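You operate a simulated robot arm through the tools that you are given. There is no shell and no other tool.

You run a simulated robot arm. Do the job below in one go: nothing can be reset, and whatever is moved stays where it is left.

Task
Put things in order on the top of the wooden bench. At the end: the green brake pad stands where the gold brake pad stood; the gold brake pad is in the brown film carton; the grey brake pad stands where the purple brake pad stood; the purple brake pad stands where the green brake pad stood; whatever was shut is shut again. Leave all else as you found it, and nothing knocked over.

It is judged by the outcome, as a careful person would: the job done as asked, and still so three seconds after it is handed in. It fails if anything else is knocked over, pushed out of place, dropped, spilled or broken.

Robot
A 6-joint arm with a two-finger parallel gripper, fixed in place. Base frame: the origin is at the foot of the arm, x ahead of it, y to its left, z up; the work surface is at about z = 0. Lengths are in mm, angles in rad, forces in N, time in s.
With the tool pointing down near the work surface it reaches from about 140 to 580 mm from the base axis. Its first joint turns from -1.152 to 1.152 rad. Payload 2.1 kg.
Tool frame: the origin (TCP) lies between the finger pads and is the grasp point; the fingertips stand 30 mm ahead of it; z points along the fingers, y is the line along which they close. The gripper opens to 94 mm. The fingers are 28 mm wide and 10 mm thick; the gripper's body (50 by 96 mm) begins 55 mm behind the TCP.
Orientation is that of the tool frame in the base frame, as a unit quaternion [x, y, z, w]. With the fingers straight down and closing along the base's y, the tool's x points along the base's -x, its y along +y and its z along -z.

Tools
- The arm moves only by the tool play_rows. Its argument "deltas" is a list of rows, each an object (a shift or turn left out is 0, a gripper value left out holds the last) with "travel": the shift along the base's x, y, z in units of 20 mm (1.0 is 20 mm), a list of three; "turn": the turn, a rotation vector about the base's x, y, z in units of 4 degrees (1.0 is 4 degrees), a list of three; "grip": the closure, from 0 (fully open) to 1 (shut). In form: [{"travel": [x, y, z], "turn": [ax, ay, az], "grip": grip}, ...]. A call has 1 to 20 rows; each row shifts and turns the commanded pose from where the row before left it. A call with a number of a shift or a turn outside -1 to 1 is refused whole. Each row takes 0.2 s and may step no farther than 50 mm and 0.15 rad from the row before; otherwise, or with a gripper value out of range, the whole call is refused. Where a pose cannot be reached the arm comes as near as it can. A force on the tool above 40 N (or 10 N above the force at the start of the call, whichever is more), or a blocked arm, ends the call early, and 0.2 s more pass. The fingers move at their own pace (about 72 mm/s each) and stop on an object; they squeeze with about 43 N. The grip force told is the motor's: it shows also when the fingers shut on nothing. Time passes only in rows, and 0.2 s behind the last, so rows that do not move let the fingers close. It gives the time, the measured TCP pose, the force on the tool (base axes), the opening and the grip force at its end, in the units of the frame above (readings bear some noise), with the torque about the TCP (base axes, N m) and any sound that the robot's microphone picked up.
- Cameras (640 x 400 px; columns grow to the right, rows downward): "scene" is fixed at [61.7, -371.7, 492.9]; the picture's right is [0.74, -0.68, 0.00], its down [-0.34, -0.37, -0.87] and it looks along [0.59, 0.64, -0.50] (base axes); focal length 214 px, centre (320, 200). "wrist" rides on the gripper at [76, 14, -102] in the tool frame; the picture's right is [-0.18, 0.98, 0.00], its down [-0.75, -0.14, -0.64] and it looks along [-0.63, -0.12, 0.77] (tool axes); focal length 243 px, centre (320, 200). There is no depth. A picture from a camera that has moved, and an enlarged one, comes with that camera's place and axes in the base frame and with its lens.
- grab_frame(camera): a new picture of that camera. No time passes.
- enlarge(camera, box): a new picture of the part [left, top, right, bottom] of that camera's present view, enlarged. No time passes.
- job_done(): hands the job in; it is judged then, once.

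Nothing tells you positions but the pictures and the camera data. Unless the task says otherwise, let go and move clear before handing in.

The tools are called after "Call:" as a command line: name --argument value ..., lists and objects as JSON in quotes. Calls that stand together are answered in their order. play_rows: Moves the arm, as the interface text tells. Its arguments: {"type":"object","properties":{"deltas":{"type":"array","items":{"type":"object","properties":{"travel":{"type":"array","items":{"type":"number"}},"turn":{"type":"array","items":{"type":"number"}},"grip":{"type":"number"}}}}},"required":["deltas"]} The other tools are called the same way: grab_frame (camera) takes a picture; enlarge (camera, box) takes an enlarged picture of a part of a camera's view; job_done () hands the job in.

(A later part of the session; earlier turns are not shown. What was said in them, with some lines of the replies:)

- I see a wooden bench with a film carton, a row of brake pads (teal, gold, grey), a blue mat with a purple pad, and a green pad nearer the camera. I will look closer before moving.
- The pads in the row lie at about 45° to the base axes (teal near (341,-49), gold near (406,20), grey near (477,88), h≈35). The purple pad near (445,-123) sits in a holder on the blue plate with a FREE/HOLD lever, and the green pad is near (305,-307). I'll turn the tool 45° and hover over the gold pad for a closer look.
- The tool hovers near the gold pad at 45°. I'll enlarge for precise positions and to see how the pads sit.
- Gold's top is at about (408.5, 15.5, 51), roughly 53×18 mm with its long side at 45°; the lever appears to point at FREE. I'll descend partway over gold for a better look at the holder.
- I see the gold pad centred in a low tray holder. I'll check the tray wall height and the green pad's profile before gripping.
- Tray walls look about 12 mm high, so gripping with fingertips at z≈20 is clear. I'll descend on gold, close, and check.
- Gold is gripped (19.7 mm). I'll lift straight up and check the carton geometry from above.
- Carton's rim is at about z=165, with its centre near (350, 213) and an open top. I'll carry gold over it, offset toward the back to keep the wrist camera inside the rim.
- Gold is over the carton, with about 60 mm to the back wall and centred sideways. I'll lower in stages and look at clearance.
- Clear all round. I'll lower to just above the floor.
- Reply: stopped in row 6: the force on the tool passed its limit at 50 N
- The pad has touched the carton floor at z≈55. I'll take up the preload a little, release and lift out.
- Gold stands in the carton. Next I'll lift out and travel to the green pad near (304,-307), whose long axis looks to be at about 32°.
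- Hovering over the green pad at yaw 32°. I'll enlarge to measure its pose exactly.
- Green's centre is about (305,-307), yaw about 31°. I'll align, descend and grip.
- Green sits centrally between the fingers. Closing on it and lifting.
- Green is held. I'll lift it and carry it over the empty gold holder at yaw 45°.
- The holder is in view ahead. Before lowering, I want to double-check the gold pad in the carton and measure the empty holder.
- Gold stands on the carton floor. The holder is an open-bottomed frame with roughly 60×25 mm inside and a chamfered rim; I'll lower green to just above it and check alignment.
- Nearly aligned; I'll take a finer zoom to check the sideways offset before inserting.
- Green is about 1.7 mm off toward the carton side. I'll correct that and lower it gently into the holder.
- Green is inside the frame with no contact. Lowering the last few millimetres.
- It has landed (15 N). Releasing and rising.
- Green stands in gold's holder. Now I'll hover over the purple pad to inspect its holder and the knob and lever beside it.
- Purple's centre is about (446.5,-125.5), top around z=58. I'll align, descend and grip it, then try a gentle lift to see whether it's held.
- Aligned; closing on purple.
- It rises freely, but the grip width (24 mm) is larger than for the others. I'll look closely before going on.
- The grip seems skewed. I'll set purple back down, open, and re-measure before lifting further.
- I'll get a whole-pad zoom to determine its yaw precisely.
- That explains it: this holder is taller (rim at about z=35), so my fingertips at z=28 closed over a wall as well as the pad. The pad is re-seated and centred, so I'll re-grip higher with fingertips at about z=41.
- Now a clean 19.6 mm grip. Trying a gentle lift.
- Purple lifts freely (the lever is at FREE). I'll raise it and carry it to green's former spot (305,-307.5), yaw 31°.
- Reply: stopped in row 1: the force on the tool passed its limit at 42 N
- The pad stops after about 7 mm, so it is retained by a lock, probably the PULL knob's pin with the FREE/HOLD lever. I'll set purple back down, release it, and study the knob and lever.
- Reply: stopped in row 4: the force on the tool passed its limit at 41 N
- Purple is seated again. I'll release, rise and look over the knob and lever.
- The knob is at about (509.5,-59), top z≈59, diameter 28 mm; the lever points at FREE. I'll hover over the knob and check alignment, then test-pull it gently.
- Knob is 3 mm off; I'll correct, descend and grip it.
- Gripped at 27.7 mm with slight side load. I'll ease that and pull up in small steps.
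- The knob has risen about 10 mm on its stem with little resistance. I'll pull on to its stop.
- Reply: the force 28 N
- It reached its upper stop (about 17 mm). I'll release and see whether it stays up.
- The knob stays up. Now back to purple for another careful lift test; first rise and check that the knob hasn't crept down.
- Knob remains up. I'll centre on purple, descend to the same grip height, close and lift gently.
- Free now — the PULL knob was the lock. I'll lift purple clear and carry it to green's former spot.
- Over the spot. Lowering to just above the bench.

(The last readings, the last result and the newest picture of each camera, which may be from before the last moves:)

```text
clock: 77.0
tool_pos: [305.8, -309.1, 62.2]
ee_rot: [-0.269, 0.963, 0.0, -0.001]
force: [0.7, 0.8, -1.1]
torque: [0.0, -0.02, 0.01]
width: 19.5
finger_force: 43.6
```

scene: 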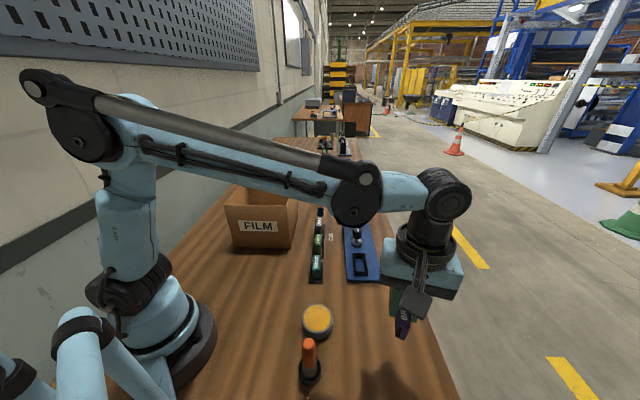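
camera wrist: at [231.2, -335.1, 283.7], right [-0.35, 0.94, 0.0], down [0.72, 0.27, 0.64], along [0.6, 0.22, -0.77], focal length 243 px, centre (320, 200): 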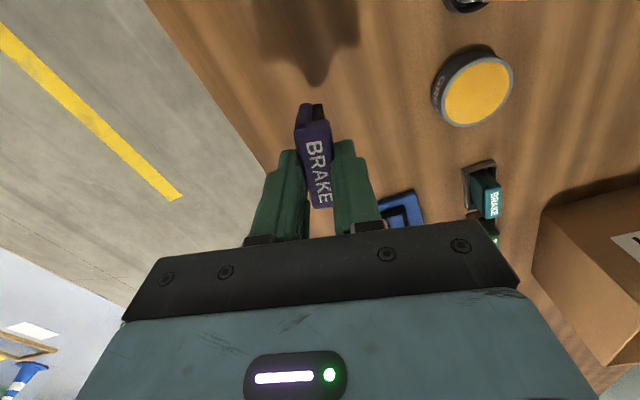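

Still no contact; I'll go on in 1 mm steps.

Call:
play_rows --deltas '[{"travel": [0, 0, -0.05]}, {}]'

Call:
play_rows --deltas '[{"travel": [0, 0, -0.05]}, {}]'

Call:
play_rows --deltas '[{"travel": [0, 0, -0.05]}, {}]'

```text
clock: 77.6
tool_pos: [305.7, -308.1, 60.5]
ee_rot: [-0.269, 0.963, -0.001, -0.002]
force: [0.1, 0.0, -1.9]
torque: [0.01, -0.03, -0.01]
width: 19.5
finger_force: 42.9
```

```text
clock: 78.2
tool_pos: [304.1, -308.5, 58.6]
ee_rot: [-0.269, 0.963, -0.001, 0.0]
force: [0.2, 0.4, -1.8]
torque: [0.01, -0.02, 0.0]
width: 19.3
finger_force: 43.2
```

```text
clock: 78.8
tool_pos: [304.5, -308.8, 59.3]
ee_rot: [-0.269, 0.963, -0.001, -0.001]
force: [-0.6, 0.3, 2.2]
torque: [0.0, 0.01, -0.01]
width: 19.5
finger_force: 42.9
```

Contact is starting (force has changed sign). A touch more, then release.

Call:
play_rows --deltas '[{"travel": [0, 0, -0.02]}, {}, {"grip": 0.6}, {}, {}, {"travel": [0, 0, 0.5]}, {"travel": [0, 0, 1]}, {"travel": [0, 0, 1]}, {"travel": [0, 0, 1], "grip": 0.4}, {"travel": [0, 0, 1]}, {"travel": [0, 0, 1]}, {}]'

Call:
grab_frame --camera "wrist"

Call:
enlarge --camera "scene" --box '[360, 320, 420, 390]'

Call:
grab_frame --camera "scene"

```text
clock: 81.4
tool_pos: [305.3, -306.1, 169.5]
ee_rot: [-0.269, 0.963, -0.001, 0.0]
force: [-0.4, 0.6, 0.1]
torque: [0.02, -0.01, 0.0]
width: 56.5
finger_force: 0.1
```

```text
taken
camera wrist: at [231.6, -332.9, 271.1], right [-0.35, 0.94, 0.0], down [0.72, 0.27, 0.64], along [0.6, 0.23, -0.77], focal length 243 px, centre (320, 200)
```

wrist: 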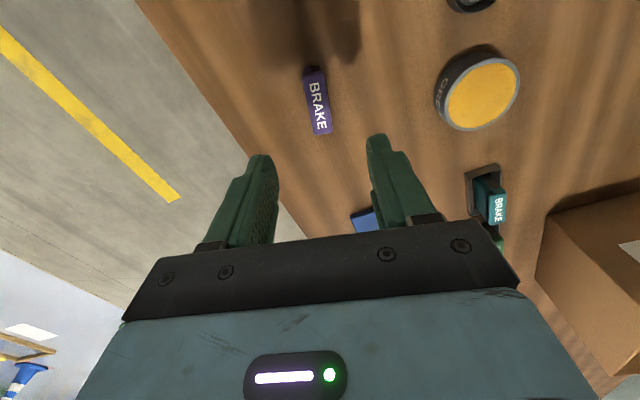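

```text
5.71 times, centred on (390, 355) of scene
camera zoom: at [61.7, -371.7, 492.9], right [0.74, -0.68, 0.0], down [-0.34, -0.37, -0.87], along [0.59, 0.64, -0.5], focal length 1226 px, centre (-80, -686)
```

zoom: 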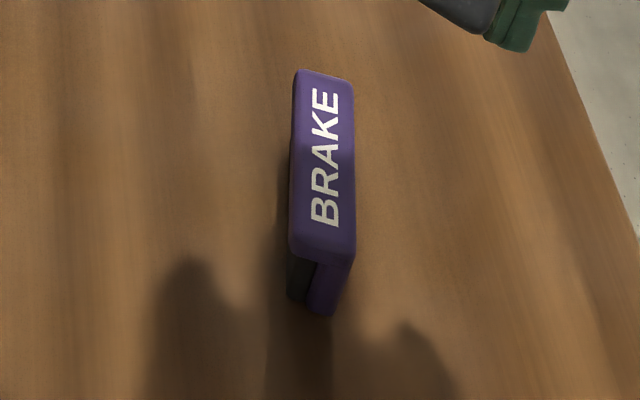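

```text
taken
```

scene: 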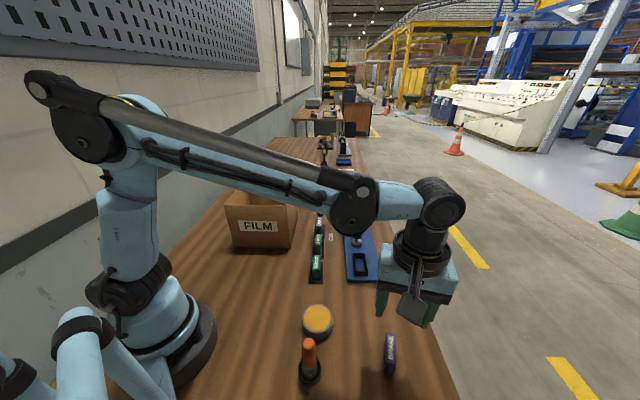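

Purple stands where green stood (within about 1.5 mm). Next the grey pad near (475,79): I'll travel there at yaw 45°.

Call:
play_rows --deltas '[{"travel": [0.425, 0.966, 0.5], "turn": [0, 0, 0.1706]}, {"travel": [0.425, 0.966, 0.5], "turn": [0, 0, 0.1706]}, {"travel": [0.425, 0.966, 0], "turn": [0, 0, 0.1706]}, {"travel": [0.425, 0.966, 0], "turn": [0, 0, 0.1706]}, {"travel": [0.425, 0.966, 0], "turn": [0, 0, 0.1706]}, {"travel": [0.425, 0.966, 0], "turn": [0, 0, 0.1706]}, {"travel": [0.425, 0.966, 0], "turn": [0, 0, 0.1706]}, {"travel": [0.425, 0.966, 0], "turn": [0, 0, 0.1706]}, {"travel": [0.425, 0.966, 0], "turn": [0, 0, 0.1706]}, {"travel": [0.425, 0.966, 0], "turn": [0, 0, 0.1706]}, {"travel": [0.425, 0.966, 0], "turn": [0, 0, 0.1706]}, {"travel": [0.425, 0.966, 0], "turn": [0, 0, 0.1706]}, {"travel": [0.425, 0.966, 0], "turn": [0, 0, 0.1706]}, {"travel": [0.425, 0.966, 0], "turn": [0, 0, 0.1706]}, {"travel": [0.425, 0.966, 0], "turn": [0, 0, 0.1706]}, {"travel": [0.425, 0.966, 0], "turn": [0, 0, 0.1706]}, {"travel": [0.425, 0.966, 0], "turn": [0, 0, 0.1706]}, {"travel": [0.425, 0.966, 0], "turn": [0, 0, 0.1706]}, {"travel": [0.425, 0.966, -0.5], "turn": [0, 0, 0.1706]}, {"travel": [0.425, 0.966, -0.5], "turn": [0, 0, 0.1706]}]'

Call:
grab_frame --camera "wrist"

Call:
enlarge --camera "wrist" --box '[260, 40, 380, 160]'

Call:
enlarge --camera "scene" --box '[300, 190, 340, 250]'

```text
clock: 85.6
tool_pos: [474.6, 78.8, 167.7]
ee_rot: [-0.381, 0.925, -0.001, -0.001]
force: [-0.1, 1.2, 0.6]
torque: [0.03, -0.02, -0.02]
width: 56.4
finger_force: 0.1
```

```text
taken
camera wrist: at [410.1, 35.5, 269.9], right [-0.56, 0.83, 0.0], down [0.63, 0.43, 0.64], along [0.53, 0.36, -0.77], focal length 243 px, centre (320, 200)
```

wrist: 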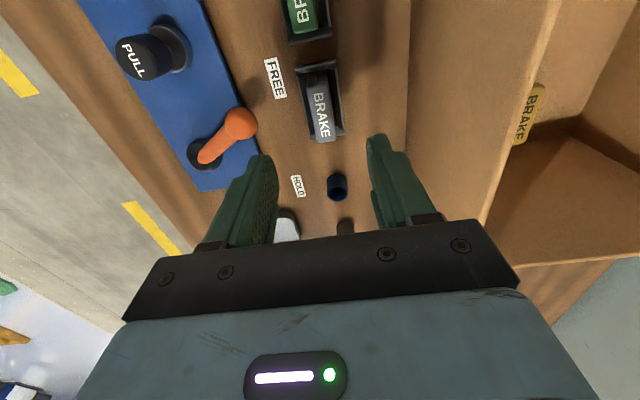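

```text
3.33 times, centred on (320, 100) of wrist
camera zoom: at [410.1, 35.5, 269.9], right [-0.56, 0.83, 0.0], down [0.63, 0.43, 0.64], along [0.53, 0.36, -0.77], focal length 809 px, centre (320, 533)
```

zoom: 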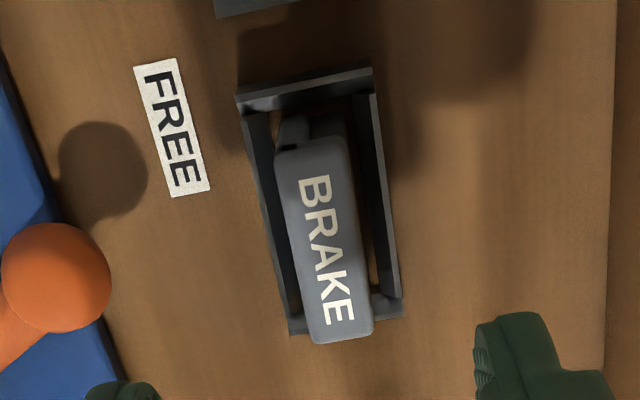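

```text
6.67 times, centred on (320, 220) of scene
camera zoom: at [61.7, -371.7, 492.9], right [0.74, -0.68, 0.0], down [-0.34, -0.37, -0.87], along [0.59, 0.64, -0.5], focal length 1430 px, centre (320, 67)
```

zoom: 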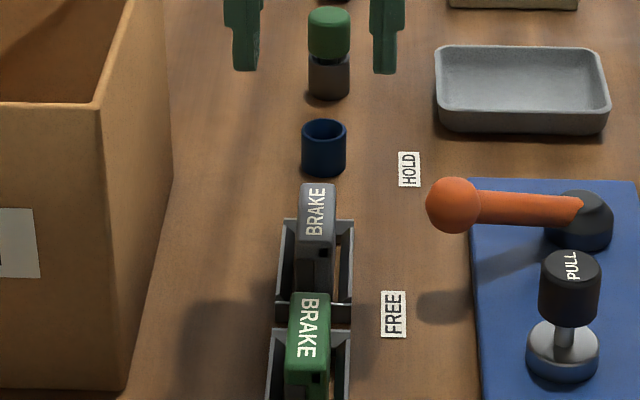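

Grey's centre is about (478,83). I'll align and descend to TCP z≈60, a high grip so it can later go into the taller holder.

Call:
play_rows --deltas '[{"travel": [0.16, 0.22, -0.5]}, {"travel": [0, 0, -0.9]}, {"travel": [0, 0, -1]}, {"travel": [0, 0, -1]}, {"travel": [0, 0, -1]}, {"travel": [0, 0, -1]}, {}]'

Call:
enlarge --camera "wrist" --box '[240, 70, 400, 230]'

Call:
enlarge --camera "scene" --box '[290, 160, 370, 250]'

```text
clock: 87.2
tool_pos: [477.3, 83.3, 59.5]
ee_rot: [-0.382, 0.924, 0.0, 0.0]
force: [-0.5, 0.2, -1.0]
torque: [0.04, 0.02, -0.02]
width: 56.6
finger_force: 0.0
```

```text
2.50 times, centred on (320, 150) of wrist
camera zoom: at [413.4, 40.2, 161.6], right [-0.56, 0.83, 0.0], down [0.63, 0.43, 0.64], along [0.53, 0.36, -0.77], focal length 606 px, centre (320, 325)
```

zoom: 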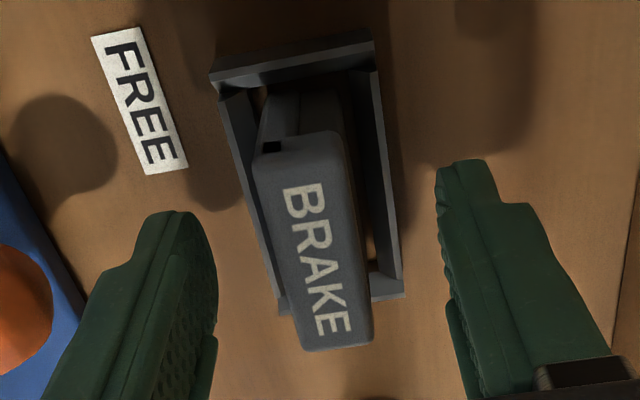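

```text
4.44 times, centred on (330, 205) of scene
camera zoom: at [61.7, -371.7, 492.9], right [0.74, -0.68, 0.0], down [-0.34, -0.37, -0.87], along [0.59, 0.64, -0.5], focal length 953 px, centre (276, 178)
```

zoom: 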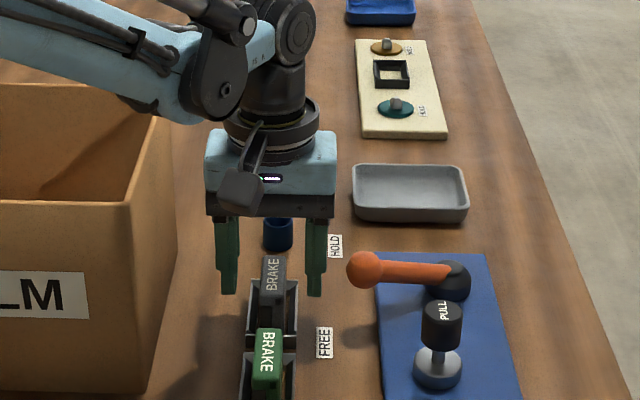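

Centred. Closing, then a gentle lift test of grey.

Call:
play_rows --deltas '[{"grip": 1}, {}, {}, {}, {}, {"travel": [0, 0, 0.1]}, {"travel": [0, 0, 0.2]}, {"travel": [0, 0, 0.2]}, {}]'

Call:
play_rows --deltas '[{"travel": [0, 0, 0.5]}, {"travel": [0, 0, 1]}, {"travel": [0, 0, 1]}, {"travel": [0, 0, 1]}, {"travel": [0, 0, 1]}, {"travel": [0, 0, 1]}, {"travel": [-0.134, -0.939, 0]}, {"travel": [-0.134, -0.939, 0]}, {"travel": [-0.134, -0.939, 0]}, {"travel": [-0.134, -0.939, 0]}, {"travel": [-0.134, -0.939, 0]}, {"travel": [-0.134, -0.939, 0]}, {"travel": [-0.134, -0.939, 0]}, {"travel": [-0.134, -0.939, 0]}, {"travel": [-0.134, -0.939, 0]}, {"travel": [-0.134, -0.939, 0]}, {"travel": [-0.134, -0.939, 0]}, {}]'

Call:
grab_frame --camera "wrist"

Call:
grab_frame --camera "scene"

Call:
enlarge --camera "wrist" --box '[240, 30, 400, 190]'

```text
clock: 89.2
tool_pos: [476.9, 82.4, 69.7]
ee_rot: [-0.381, 0.924, 0.0, 0.0]
force: [-0.8, 0.0, -1.8]
torque: [-0.03, 0.03, 0.05]
width: 19.4
finger_force: 42.7
```

```text
clock: 93.0
tool_pos: [448.0, -122.5, 182.0]
ee_rot: [-0.381, 0.924, 0.0, 0.0]
force: [0.7, 0.1, -1.6]
torque: [0.02, 0.0, 0.01]
width: 19.8
finger_force: 43.2
```

```text
taken
camera wrist: at [384.2, -165.5, 283.5], right [-0.56, 0.83, 0.0], down [0.63, 0.43, 0.64], along [0.53, 0.36, -0.77], focal length 243 px, centre (320, 200)
```

wrist: 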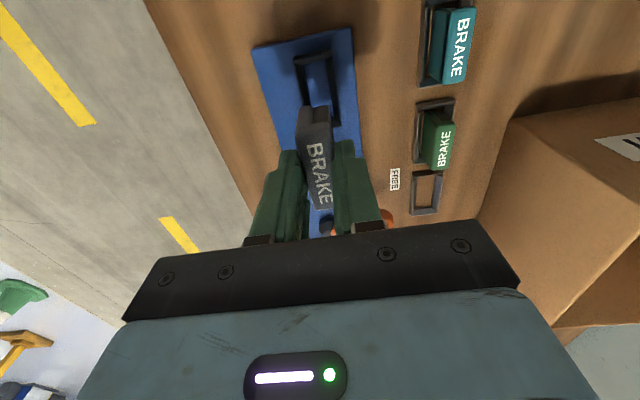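

```text
taken
```

scene: 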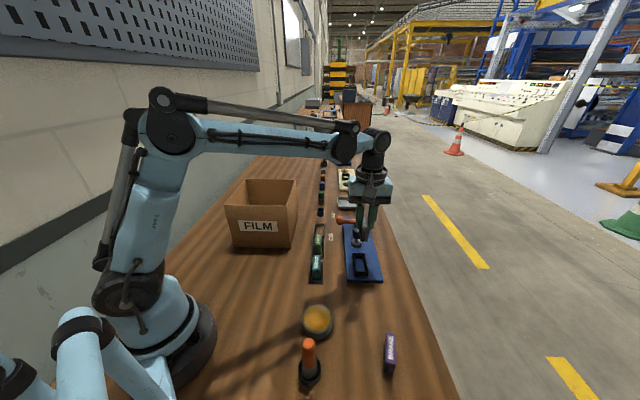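

```text
2.50 times, centred on (320, 110) of wrist
camera zoom: at [384.2, -165.5, 283.5], right [-0.56, 0.83, 0.0], down [0.63, 0.43, 0.64], along [0.53, 0.36, -0.77], focal length 606 px, centre (320, 425)
```

zoom: 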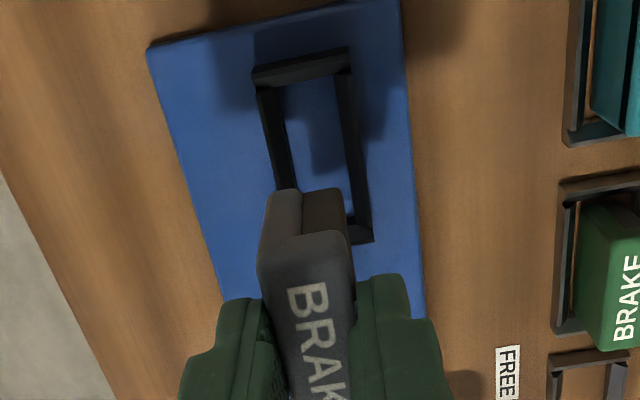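

Grey is above the purple holder. I'll lower to just above the rim and check alignment.

Call:
play_rows --deltas '[{"travel": [0, 0, -1]}, {"travel": [0, 0, -1]}, {"travel": [0, 0, -1]}, {"travel": [0, 0, -0.9]}, {}, {}]'

Call:
enlarge --camera "wrist" --box '[270, 60, 360, 150]'

Call:
enlarge --camera "scene" --box '[340, 225, 390, 285]'

```text
clock: 94.4
tool_pos: [449.0, -122.9, 103.7]
ee_rot: [-0.38, 0.925, -0.001, -0.001]
force: [0.3, 0.0, -1.3]
torque: [-0.02, 0.0, 0.02]
width: 19.8
finger_force: 43.1
```

```text
4.44 times, centred on (315, 105) of wrist
camera zoom: at [383.8, -166.8, 205.4], right [-0.56, 0.83, 0.0], down [0.63, 0.43, 0.64], along [0.53, 0.36, -0.77], focal length 1078 px, centre (342, 622)
```

zoom: 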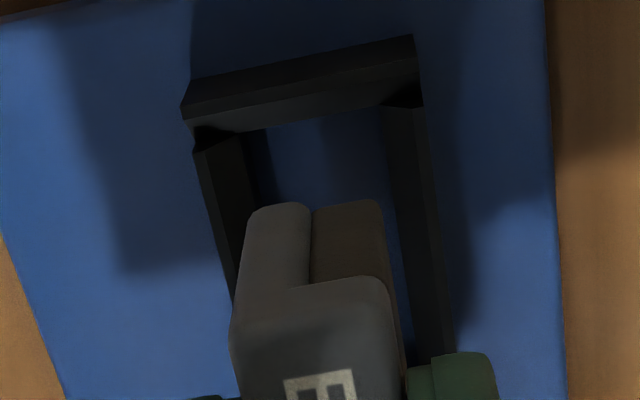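

```text
6.67 times, centred on (365, 255) of scene
camera zoom: at [61.7, -371.7, 492.9], right [0.74, -0.68, 0.0], down [-0.34, -0.37, -0.87], along [0.59, 0.64, -0.5], focal length 1430 px, centre (20, -167)
```

zoom: 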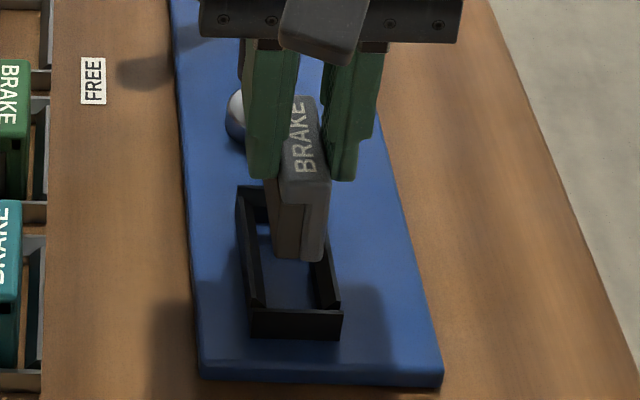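

Grey is aligned within about half a millimetre. Lowering it into the holder gradually.

Call:
play_rows --deltas '[{"travel": [-0.01, 0.01, -0.3]}, {"travel": [0, 0, -0.3]}, {"travel": [0, 0, -0.2]}, {"travel": [0, 0, -0.2]}, {"travel": [0, 0, -0.2]}, {}]'

Call:
enlarge --camera "wrist" --box '[270, 70, 360, 160]'

```text
clock: 95.8
tool_pos: [447.4, -125.6, 78.7]
ee_rot: [-0.381, 0.925, -0.001, -0.002]
force: [-7.3, -6.0, 0.5]
torque: [-0.36, 0.3, 0.0]
width: 19.5
finger_force: 43.3
```

```text
4.44 times, centred on (315, 115) of wrist
camera zoom: at [382.7, -166.9, 181.0], right [-0.56, 0.83, 0.0], down [0.64, 0.43, 0.64], along [0.53, 0.36, -0.77], focal length 1078 px, centre (342, 578)
```

zoom: 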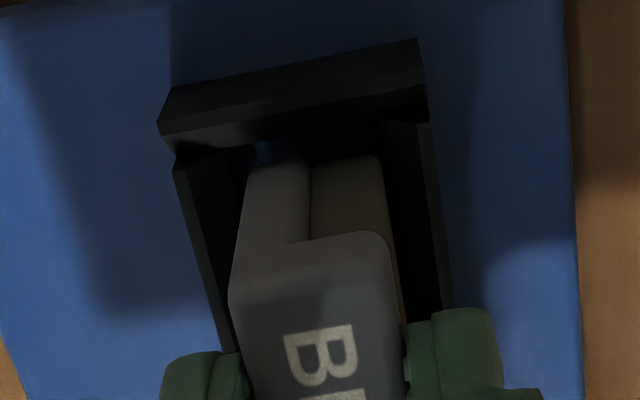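

A side load toward -u shows that the far end is touching the wall. I'll shift about 1.5 mm that way.

Call:
play_rows --deltas '[{"travel": [-0.05, -0.05, 0]}, {}]'

```text
clock: 96.4
tool_pos: [447.5, -125.7, 78.7]
ee_rot: [-0.381, 0.924, -0.001, 0.0]
force: [-3.8, -4.3, -3.8]
torque: [-0.33, 0.22, -0.05]
width: 19.7
finger_force: 43.2
```

Call:
play_rows --deltas '[{"travel": [-0.06, -0.06, 0]}, {}]'

```text
clock: 97.0
tool_pos: [445.5, -125.0, 78.2]
ee_rot: [-0.381, 0.924, 0.0, 0.0]
force: [0.2, -0.4, -2.3]
torque: [-0.02, 0.01, -0.01]
width: 19.4
finger_force: 42.9
```

The side load is gone. Lowering the rest in small steps.

Call:
play_rows --deltas '[{"travel": [-0.02, -0.02, -0.1]}, {"travel": [0, 0, -0.1]}, {}]'

Call:
play_rows --deltas '[{"travel": [0, 0, -0.05]}, {"travel": [0, 0, -0.05]}, {}]'

```text
clock: 97.8
tool_pos: [446.1, -126.7, 74.9]
ee_rot: [-0.381, 0.925, -0.001, -0.001]
force: [-0.5, -0.1, -2.5]
torque: [-0.01, 0.05, 0.02]
width: 19.8
finger_force: 42.8
```

```text
clock: 98.6
tool_pos: [445.4, -126.3, 72.8]
ee_rot: [-0.381, 0.925, -0.001, -0.001]
force: [-0.2, -0.2, -1.8]
torque: [-0.03, 0.02, 0.0]
width: 19.6
finger_force: 43.2
```

Call:
play_rows --deltas '[{"travel": [0, 0, -0.05]}, {}]'

Call:
play_rows --deltas '[{"travel": [0, 0, -0.05]}, {}]'

Call:
play_rows --deltas '[{"travel": [0, 0, -0.04]}, {}]'

```text
clock: 99.2
tool_pos: [445.0, -127.6, 71.9]
ee_rot: [-0.381, 0.924, -0.001, -0.001]
force: [-0.8, 0.9, 5.9]
torque: [0.1, -0.01, 0.0]
width: 19.7
finger_force: 43.5
```

```text
clock: 99.8
tool_pos: [446.2, -125.8, 70.8]
ee_rot: [-0.381, 0.925, 0.0, -0.001]
force: [-3.9, -0.9, 31.9]
torque: [0.41, -0.02, 0.01]
width: 19.8
finger_force: 42.7
```

```text
clock: 100.2
tool_pos: [446.5, -127.4, 72.0]
ee_rot: [-0.38, 0.925, -0.001, 0.0]
force: [-0.5, 0.0, 6.7]
torque: [0.14, -0.11, 0.01]
width: 19.9
finger_force: 43.2
stopped in row 2: the force on the tool passed its limit at 42 N (the readings are from after the stop); the commanded pose is now the measured one
```

Seated at TCP z≈71.5. Releasing and rising to check.

Call:
play_rows --deltas '[{}, {"grip": 0.6}, {}, {}, {"travel": [0, 0, 0.5]}, {"travel": [0, 0, 1]}, {"travel": [0, 0, 1]}, {"travel": [0, 0, 1], "grip": 0.4}, {}]'

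Call:
enlarge --camera "wrist" --box '[260, 50, 400, 190]'

Call:
enlarge --camera "scene" --box '[315, 200, 385, 290]'

```text
clock: 102.2
tool_pos: [445.2, -126.7, 141.0]
ee_rot: [-0.382, 0.924, 0.0, 0.0]
force: [0.5, -0.2, 0.4]
torque: [0.01, 0.0, 0.02]
width: 56.4
finger_force: 0.1
```

```text
2.86 times, centred on (330, 120) of wrist
camera zoom: at [381.0, -170.0, 243.6], right [-0.56, 0.83, 0.0], down [0.64, 0.43, 0.64], along [0.53, 0.36, -0.77], focal length 693 px, centre (291, 429)
```

zoom: 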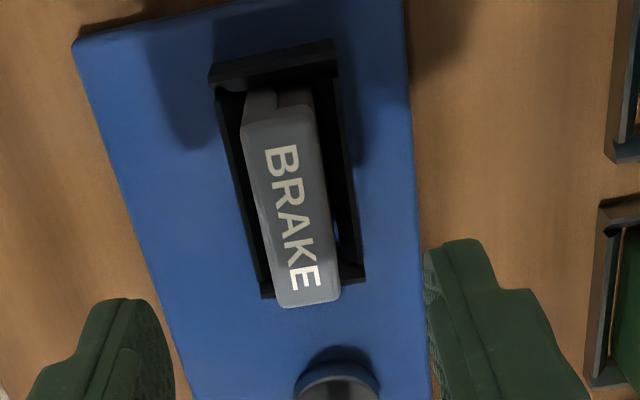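

```text
4.44 times, centred on (350, 245) of scene
camera zoom: at [61.7, -371.7, 492.9], right [0.74, -0.68, 0.0], down [-0.34, -0.37, -0.87], along [0.59, 0.64, -0.5], focal length 953 px, centre (187, 0)
```

zoom: 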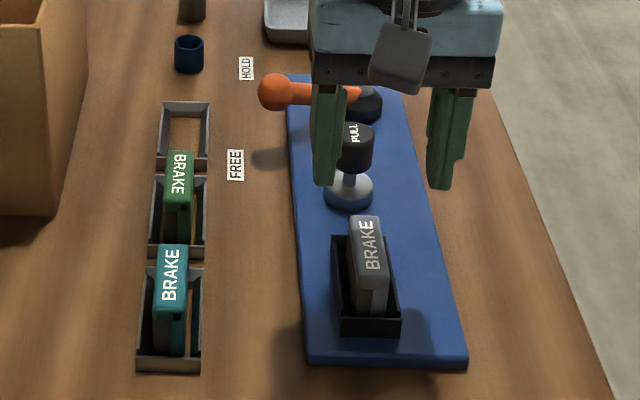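

Grey stands in the purple holder properly. Now to shut the lock: move to the raised knob, grip it and push it back down.

Call:
play_rows --deltas '[{"travel": [0.8, 0.8, 0]}, {"travel": [0.8, 0.8, 0]}, {"travel": [0.8, 0.8, 0]}, {"travel": [0.9, 0.9, 0], "grip": 0.45}, {}]'

Call:
grab_frame --camera "wrist"

Call:
enlarge --camera "wrist" --box '[260, 70, 380, 190]'

```text
clock: 103.4
tool_pos: [512.3, -59.6, 140.6]
ee_rot: [-0.381, 0.924, 0.0, -0.001]
force: [0.8, -0.2, 0.0]
torque: [0.01, 0.03, 0.01]
width: 51.7
finger_force: 0.0
```

```text
taken
camera wrist: at [447.0, -102.2, 242.2], right [-0.56, 0.83, 0.0], down [0.64, 0.43, 0.64], along [0.53, 0.36, -0.77], focal length 243 px, centre (320, 200)
```

wrist: 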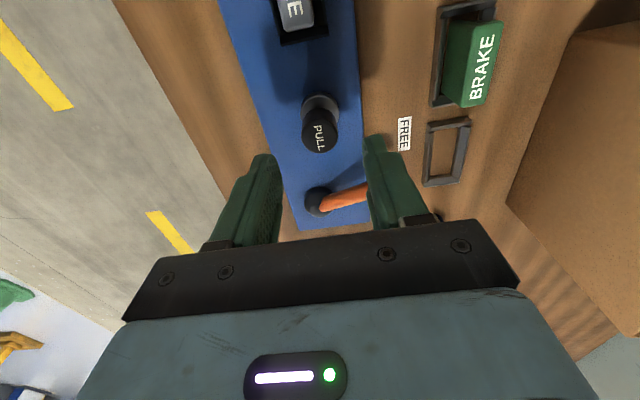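

```text
3.33 times, centred on (320, 130) of wrist
camera zoom: at [447.0, -102.2, 242.2], right [-0.56, 0.83, 0.0], down [0.64, 0.43, 0.64], along [0.53, 0.36, -0.77], focal length 809 px, centre (320, 433)
```

zoom: 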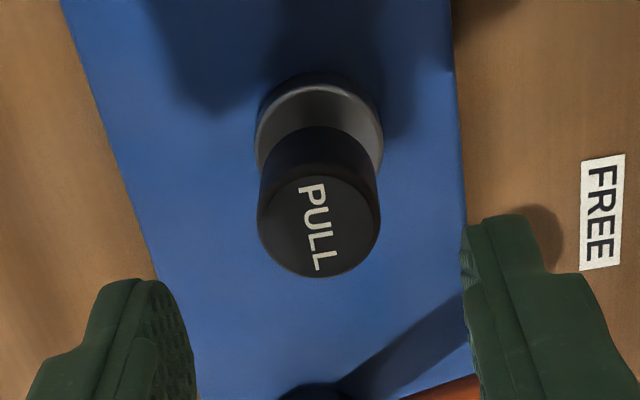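

Call:
play_rows --deltas '[{"travel": [0.05, -0.01, -1]}, {"travel": [0, 0, -1]}, {"travel": [0, 0, -0.78]}, {}, {"grip": 1}, {}, {}, {}]'

Call:
enlarge --camera "wrist" --box '[240, 80, 400, 240]'

```text
clock: 105.2
tool_pos: [513.2, -59.8, 85.2]
ee_rot: [-0.381, 0.925, 0.0, -0.002]
force: [-4.1, 1.8, -7.4]
torque: [0.05, 0.11, -0.02]
width: 27.3
finger_force: 45.3
```

```text
2.50 times, centred on (320, 160) of wrist
camera zoom: at [448.4, -102.9, 187.9], right [-0.56, 0.83, 0.0], down [0.64, 0.43, 0.64], along [0.53, 0.36, -0.77], focal length 606 px, centre (320, 300)
```

zoom: 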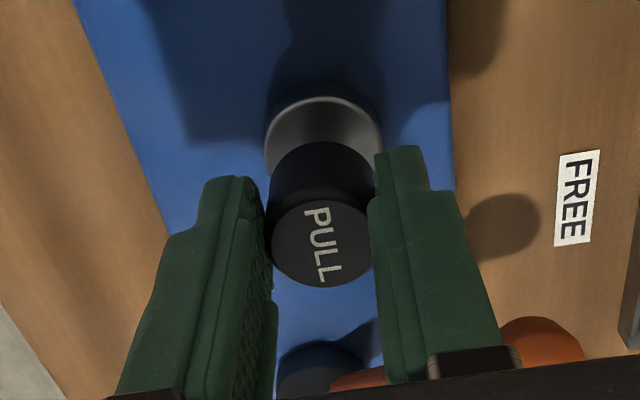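

Knob gripped with little side load. Pushing it down in small steps toward its shut height (17–18 mm).

Call:
play_rows --deltas '[{"travel": [0, 0, -0.15]}, {"travel": [0, 0, -0.15]}, {"travel": [0, 0, -0.15]}, {"travel": [0, 0, -0.15]}, {}]'

Call:
play_rows --deltas '[{"travel": [0, 0, -0.1]}, {"travel": [0, 0, -0.1]}, {}]'

```text
clock: 106.4
tool_pos: [513.3, -60.6, 73.9]
ee_rot: [-0.383, 0.924, 0.001, -0.001]
force: [-8.4, 9.0, 0.1]
torque: [0.17, 0.28, 0.03]
width: 27.4
finger_force: 45.0
```

```text
clock: 107.2
tool_pos: [513.6, -60.1, 70.7]
ee_rot: [-0.382, 0.924, 0.001, -0.001]
force: [-11.6, 13.1, 0.1]
torque: [0.48, 0.29, 0.08]
width: 27.6
finger_force: 44.9
```

Call:
play_rows --deltas '[{"travel": [-0.04, 0.04, -0.05]}, {"travel": [0, 0, -0.05]}, {}]'

Call:
play_rows --deltas '[{"travel": [0, 0, -0.05]}, {}]'

Call:
enlarge --camera "scene" --box '[335, 210, 385, 270]'

```text
clock: 108.0
tool_pos: [511.5, -60.7, 67.7]
ee_rot: [-0.381, 0.924, -0.001, 0.001]
force: [3.9, 13.5, 2.0]
torque: [0.14, 0.04, 0.04]
width: 27.7
finger_force: 44.9
```

```text
clock: 108.6
tool_pos: [513.2, -60.3, 67.1]
ee_rot: [-0.381, 0.925, -0.001, 0.001]
force: [22.1, 13.2, 21.7]
torque: [0.07, -0.42, 0.03]
width: 27.9
finger_force: 45.0
```

```text
6.67 times, centred on (360, 240) of scene
camera zoom: at [61.6, -371.7, 492.9], right [0.74, -0.68, 0.0], down [-0.34, -0.37, -0.87], along [0.59, 0.64, -0.5], focal length 1430 px, centre (53, -67)
```

zoom: 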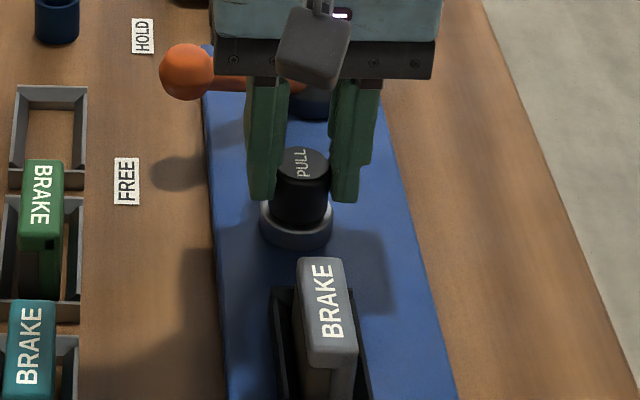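

It is bottoming out (22 N). I'll release and compare the knob height with the start.

Call:
play_rows --deltas '[{"grip": 0.5}, {}, {}, {"travel": [0, 0, 1]}, {"travel": [0, 0, 1]}, {"travel": [0, 0, 1]}, {"travel": [0, 0, 1]}, {"travel": [-0.5, 0.5, 1]}, {"travel": [-1, 1, 1]}, {"travel": [-1, 1, 0]}, {"travel": [-1, 1, 0]}, {}]'

Call:
enlarge --camera "scene" --box '[315, 200, 385, 290]'

Call:
grab_frame --camera "scene"

Call:
grab_frame --camera "wrist"

```text
clock: 111.2
tool_pos: [441.4, 8.4, 185.9]
ee_rot: [-0.381, 0.924, 0.0, 0.0]
force: [-0.3, -0.5, 0.1]
torque: [0.0, 0.0, -0.03]
width: 46.6
finger_force: 0.1
```

```text
4.44 times, centred on (350, 245) of scene
camera zoom: at [61.7, -371.7, 492.9], right [0.74, -0.68, 0.0], down [-0.34, -0.37, -0.87], along [0.59, 0.64, -0.5], focal length 953 px, centre (187, 0)
```

zoom: 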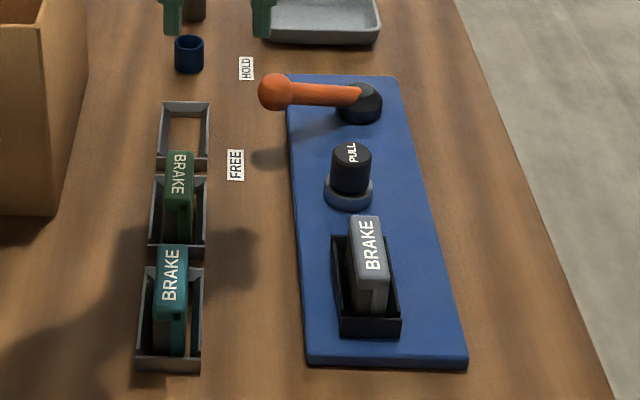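

```text
taken
```

scene: 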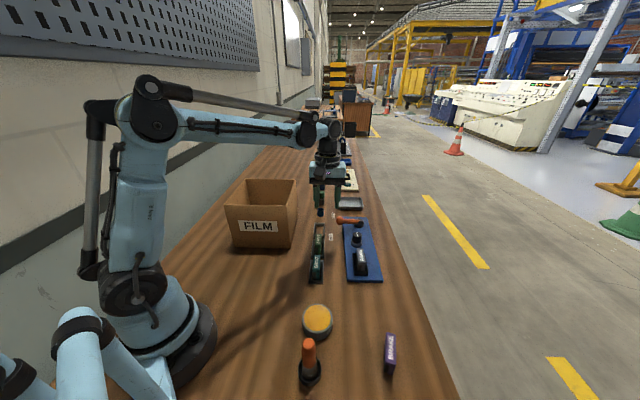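

```text
taken
camera wrist: at [376.7, -33.6, 288.0], right [-0.56, 0.83, 0.0], down [0.64, 0.43, 0.64], along [0.53, 0.36, -0.77], focal length 243 px, centre (320, 200)
```

wrist: 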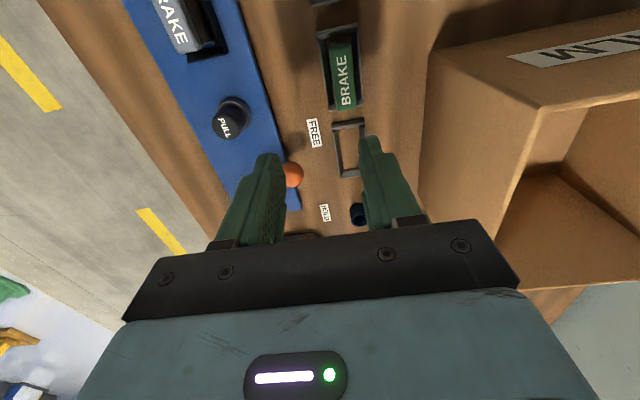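

Knob is back at its starting height, and the lever and labels are unchanged. I'll raise the arm clear and do one last check of the carton and all the pads.

Call:
play_rows --deltas '[{"travel": [0, 0, 1]}, {"travel": [0, 0, 1]}, {"travel": [0, 0, 1]}, {"travel": [-0.5, 0.5, 1]}, {"travel": [-1, 1, 1]}, {"travel": [-1, 1, 1]}, {}, {}]'

Call:
grab_frame --camera "wrist"

Call:
enlarge --camera "scene" --box '[220, 160, 420, 290]'

Call:
enlarge --camera "scene" --box '[280, 280, 440, 400]'

```text
clock: 113.0
tool_pos: [392.0, 60.8, 306.3]
ee_rot: [-0.38, 0.925, 0.0, -0.001]
force: [-0.5, 0.2, -0.1]
torque: [0.03, -0.03, 0.01]
width: 46.8
finger_force: 0.0
```

```text
taken
camera wrist: at [327.3, 17.7, 407.6], right [-0.56, 0.83, 0.0], down [0.64, 0.43, 0.64], along [0.53, 0.36, -0.77], focal length 243 px, centre (320, 200)
```

wrist: 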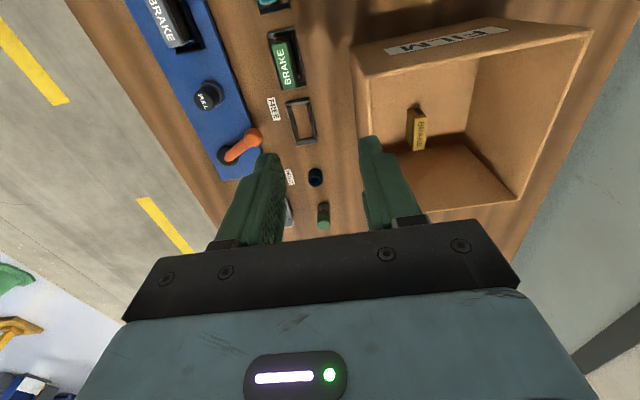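

```text
3.08 times, centred on (320, 225) of scene
camera zoom: at [61.7, -371.7, 492.9], right [0.74, -0.68, 0.0], down [-0.34, -0.37, -0.87], along [0.59, 0.64, -0.5], focal length 660 px, centre (320, 123)
```

zoom: 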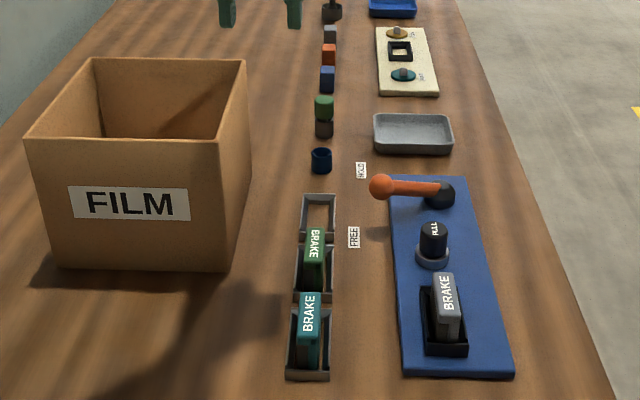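

```text
3.33 times, centred on (360, 340) of scene
camera zoom: at [61.7, -371.7, 492.9], right [0.74, -0.68, 0.0], down [-0.34, -0.37, -0.87], along [0.59, 0.64, -0.5], focal length 715 px, centre (187, -267)
```

zoom: 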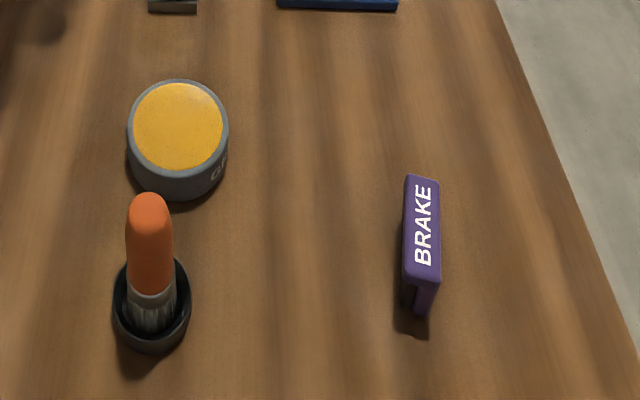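

The gold pad is in the carton and green is in gold's holder. Grey is in purple's holder with the lock knob pushed down again, and purple is at green's old spot. Everything else looks unmoved and the arm is clear, so I'm handing the job in.

Call:
job_done

```text
The job is handed in.
```

The job is done and handed in. In the last pictures, all four moved pads stand upright in their new places.

- **Gold:** it stands on the floor of the brown film carton.
- **Green:** it stands in the holder where gold was.
- **Purple:** it stands on the bench where green was, within about 1.5 mm and at the same angle.
- **Grey:** it stands in the holder on the blue plate where purple was.

Purple was locked in its holder, so I pulled up the PULL knob beside it to free it. I pushed the knob back down to its starting height once grey was in. The lever beside it stayed at FREE, where I found it.

- **Holder wall pinched:** on my first try at purple, the fingers closed over one wall of its holder along with the pad. I let go and took the pad again higher up.
- **Pull against the lock:** my next lift pulled against the lock until the arm stopped at its force limit. I saw no damage or shift in the pictures afterwards.

Nothing else was knocked over or pushed out of place.
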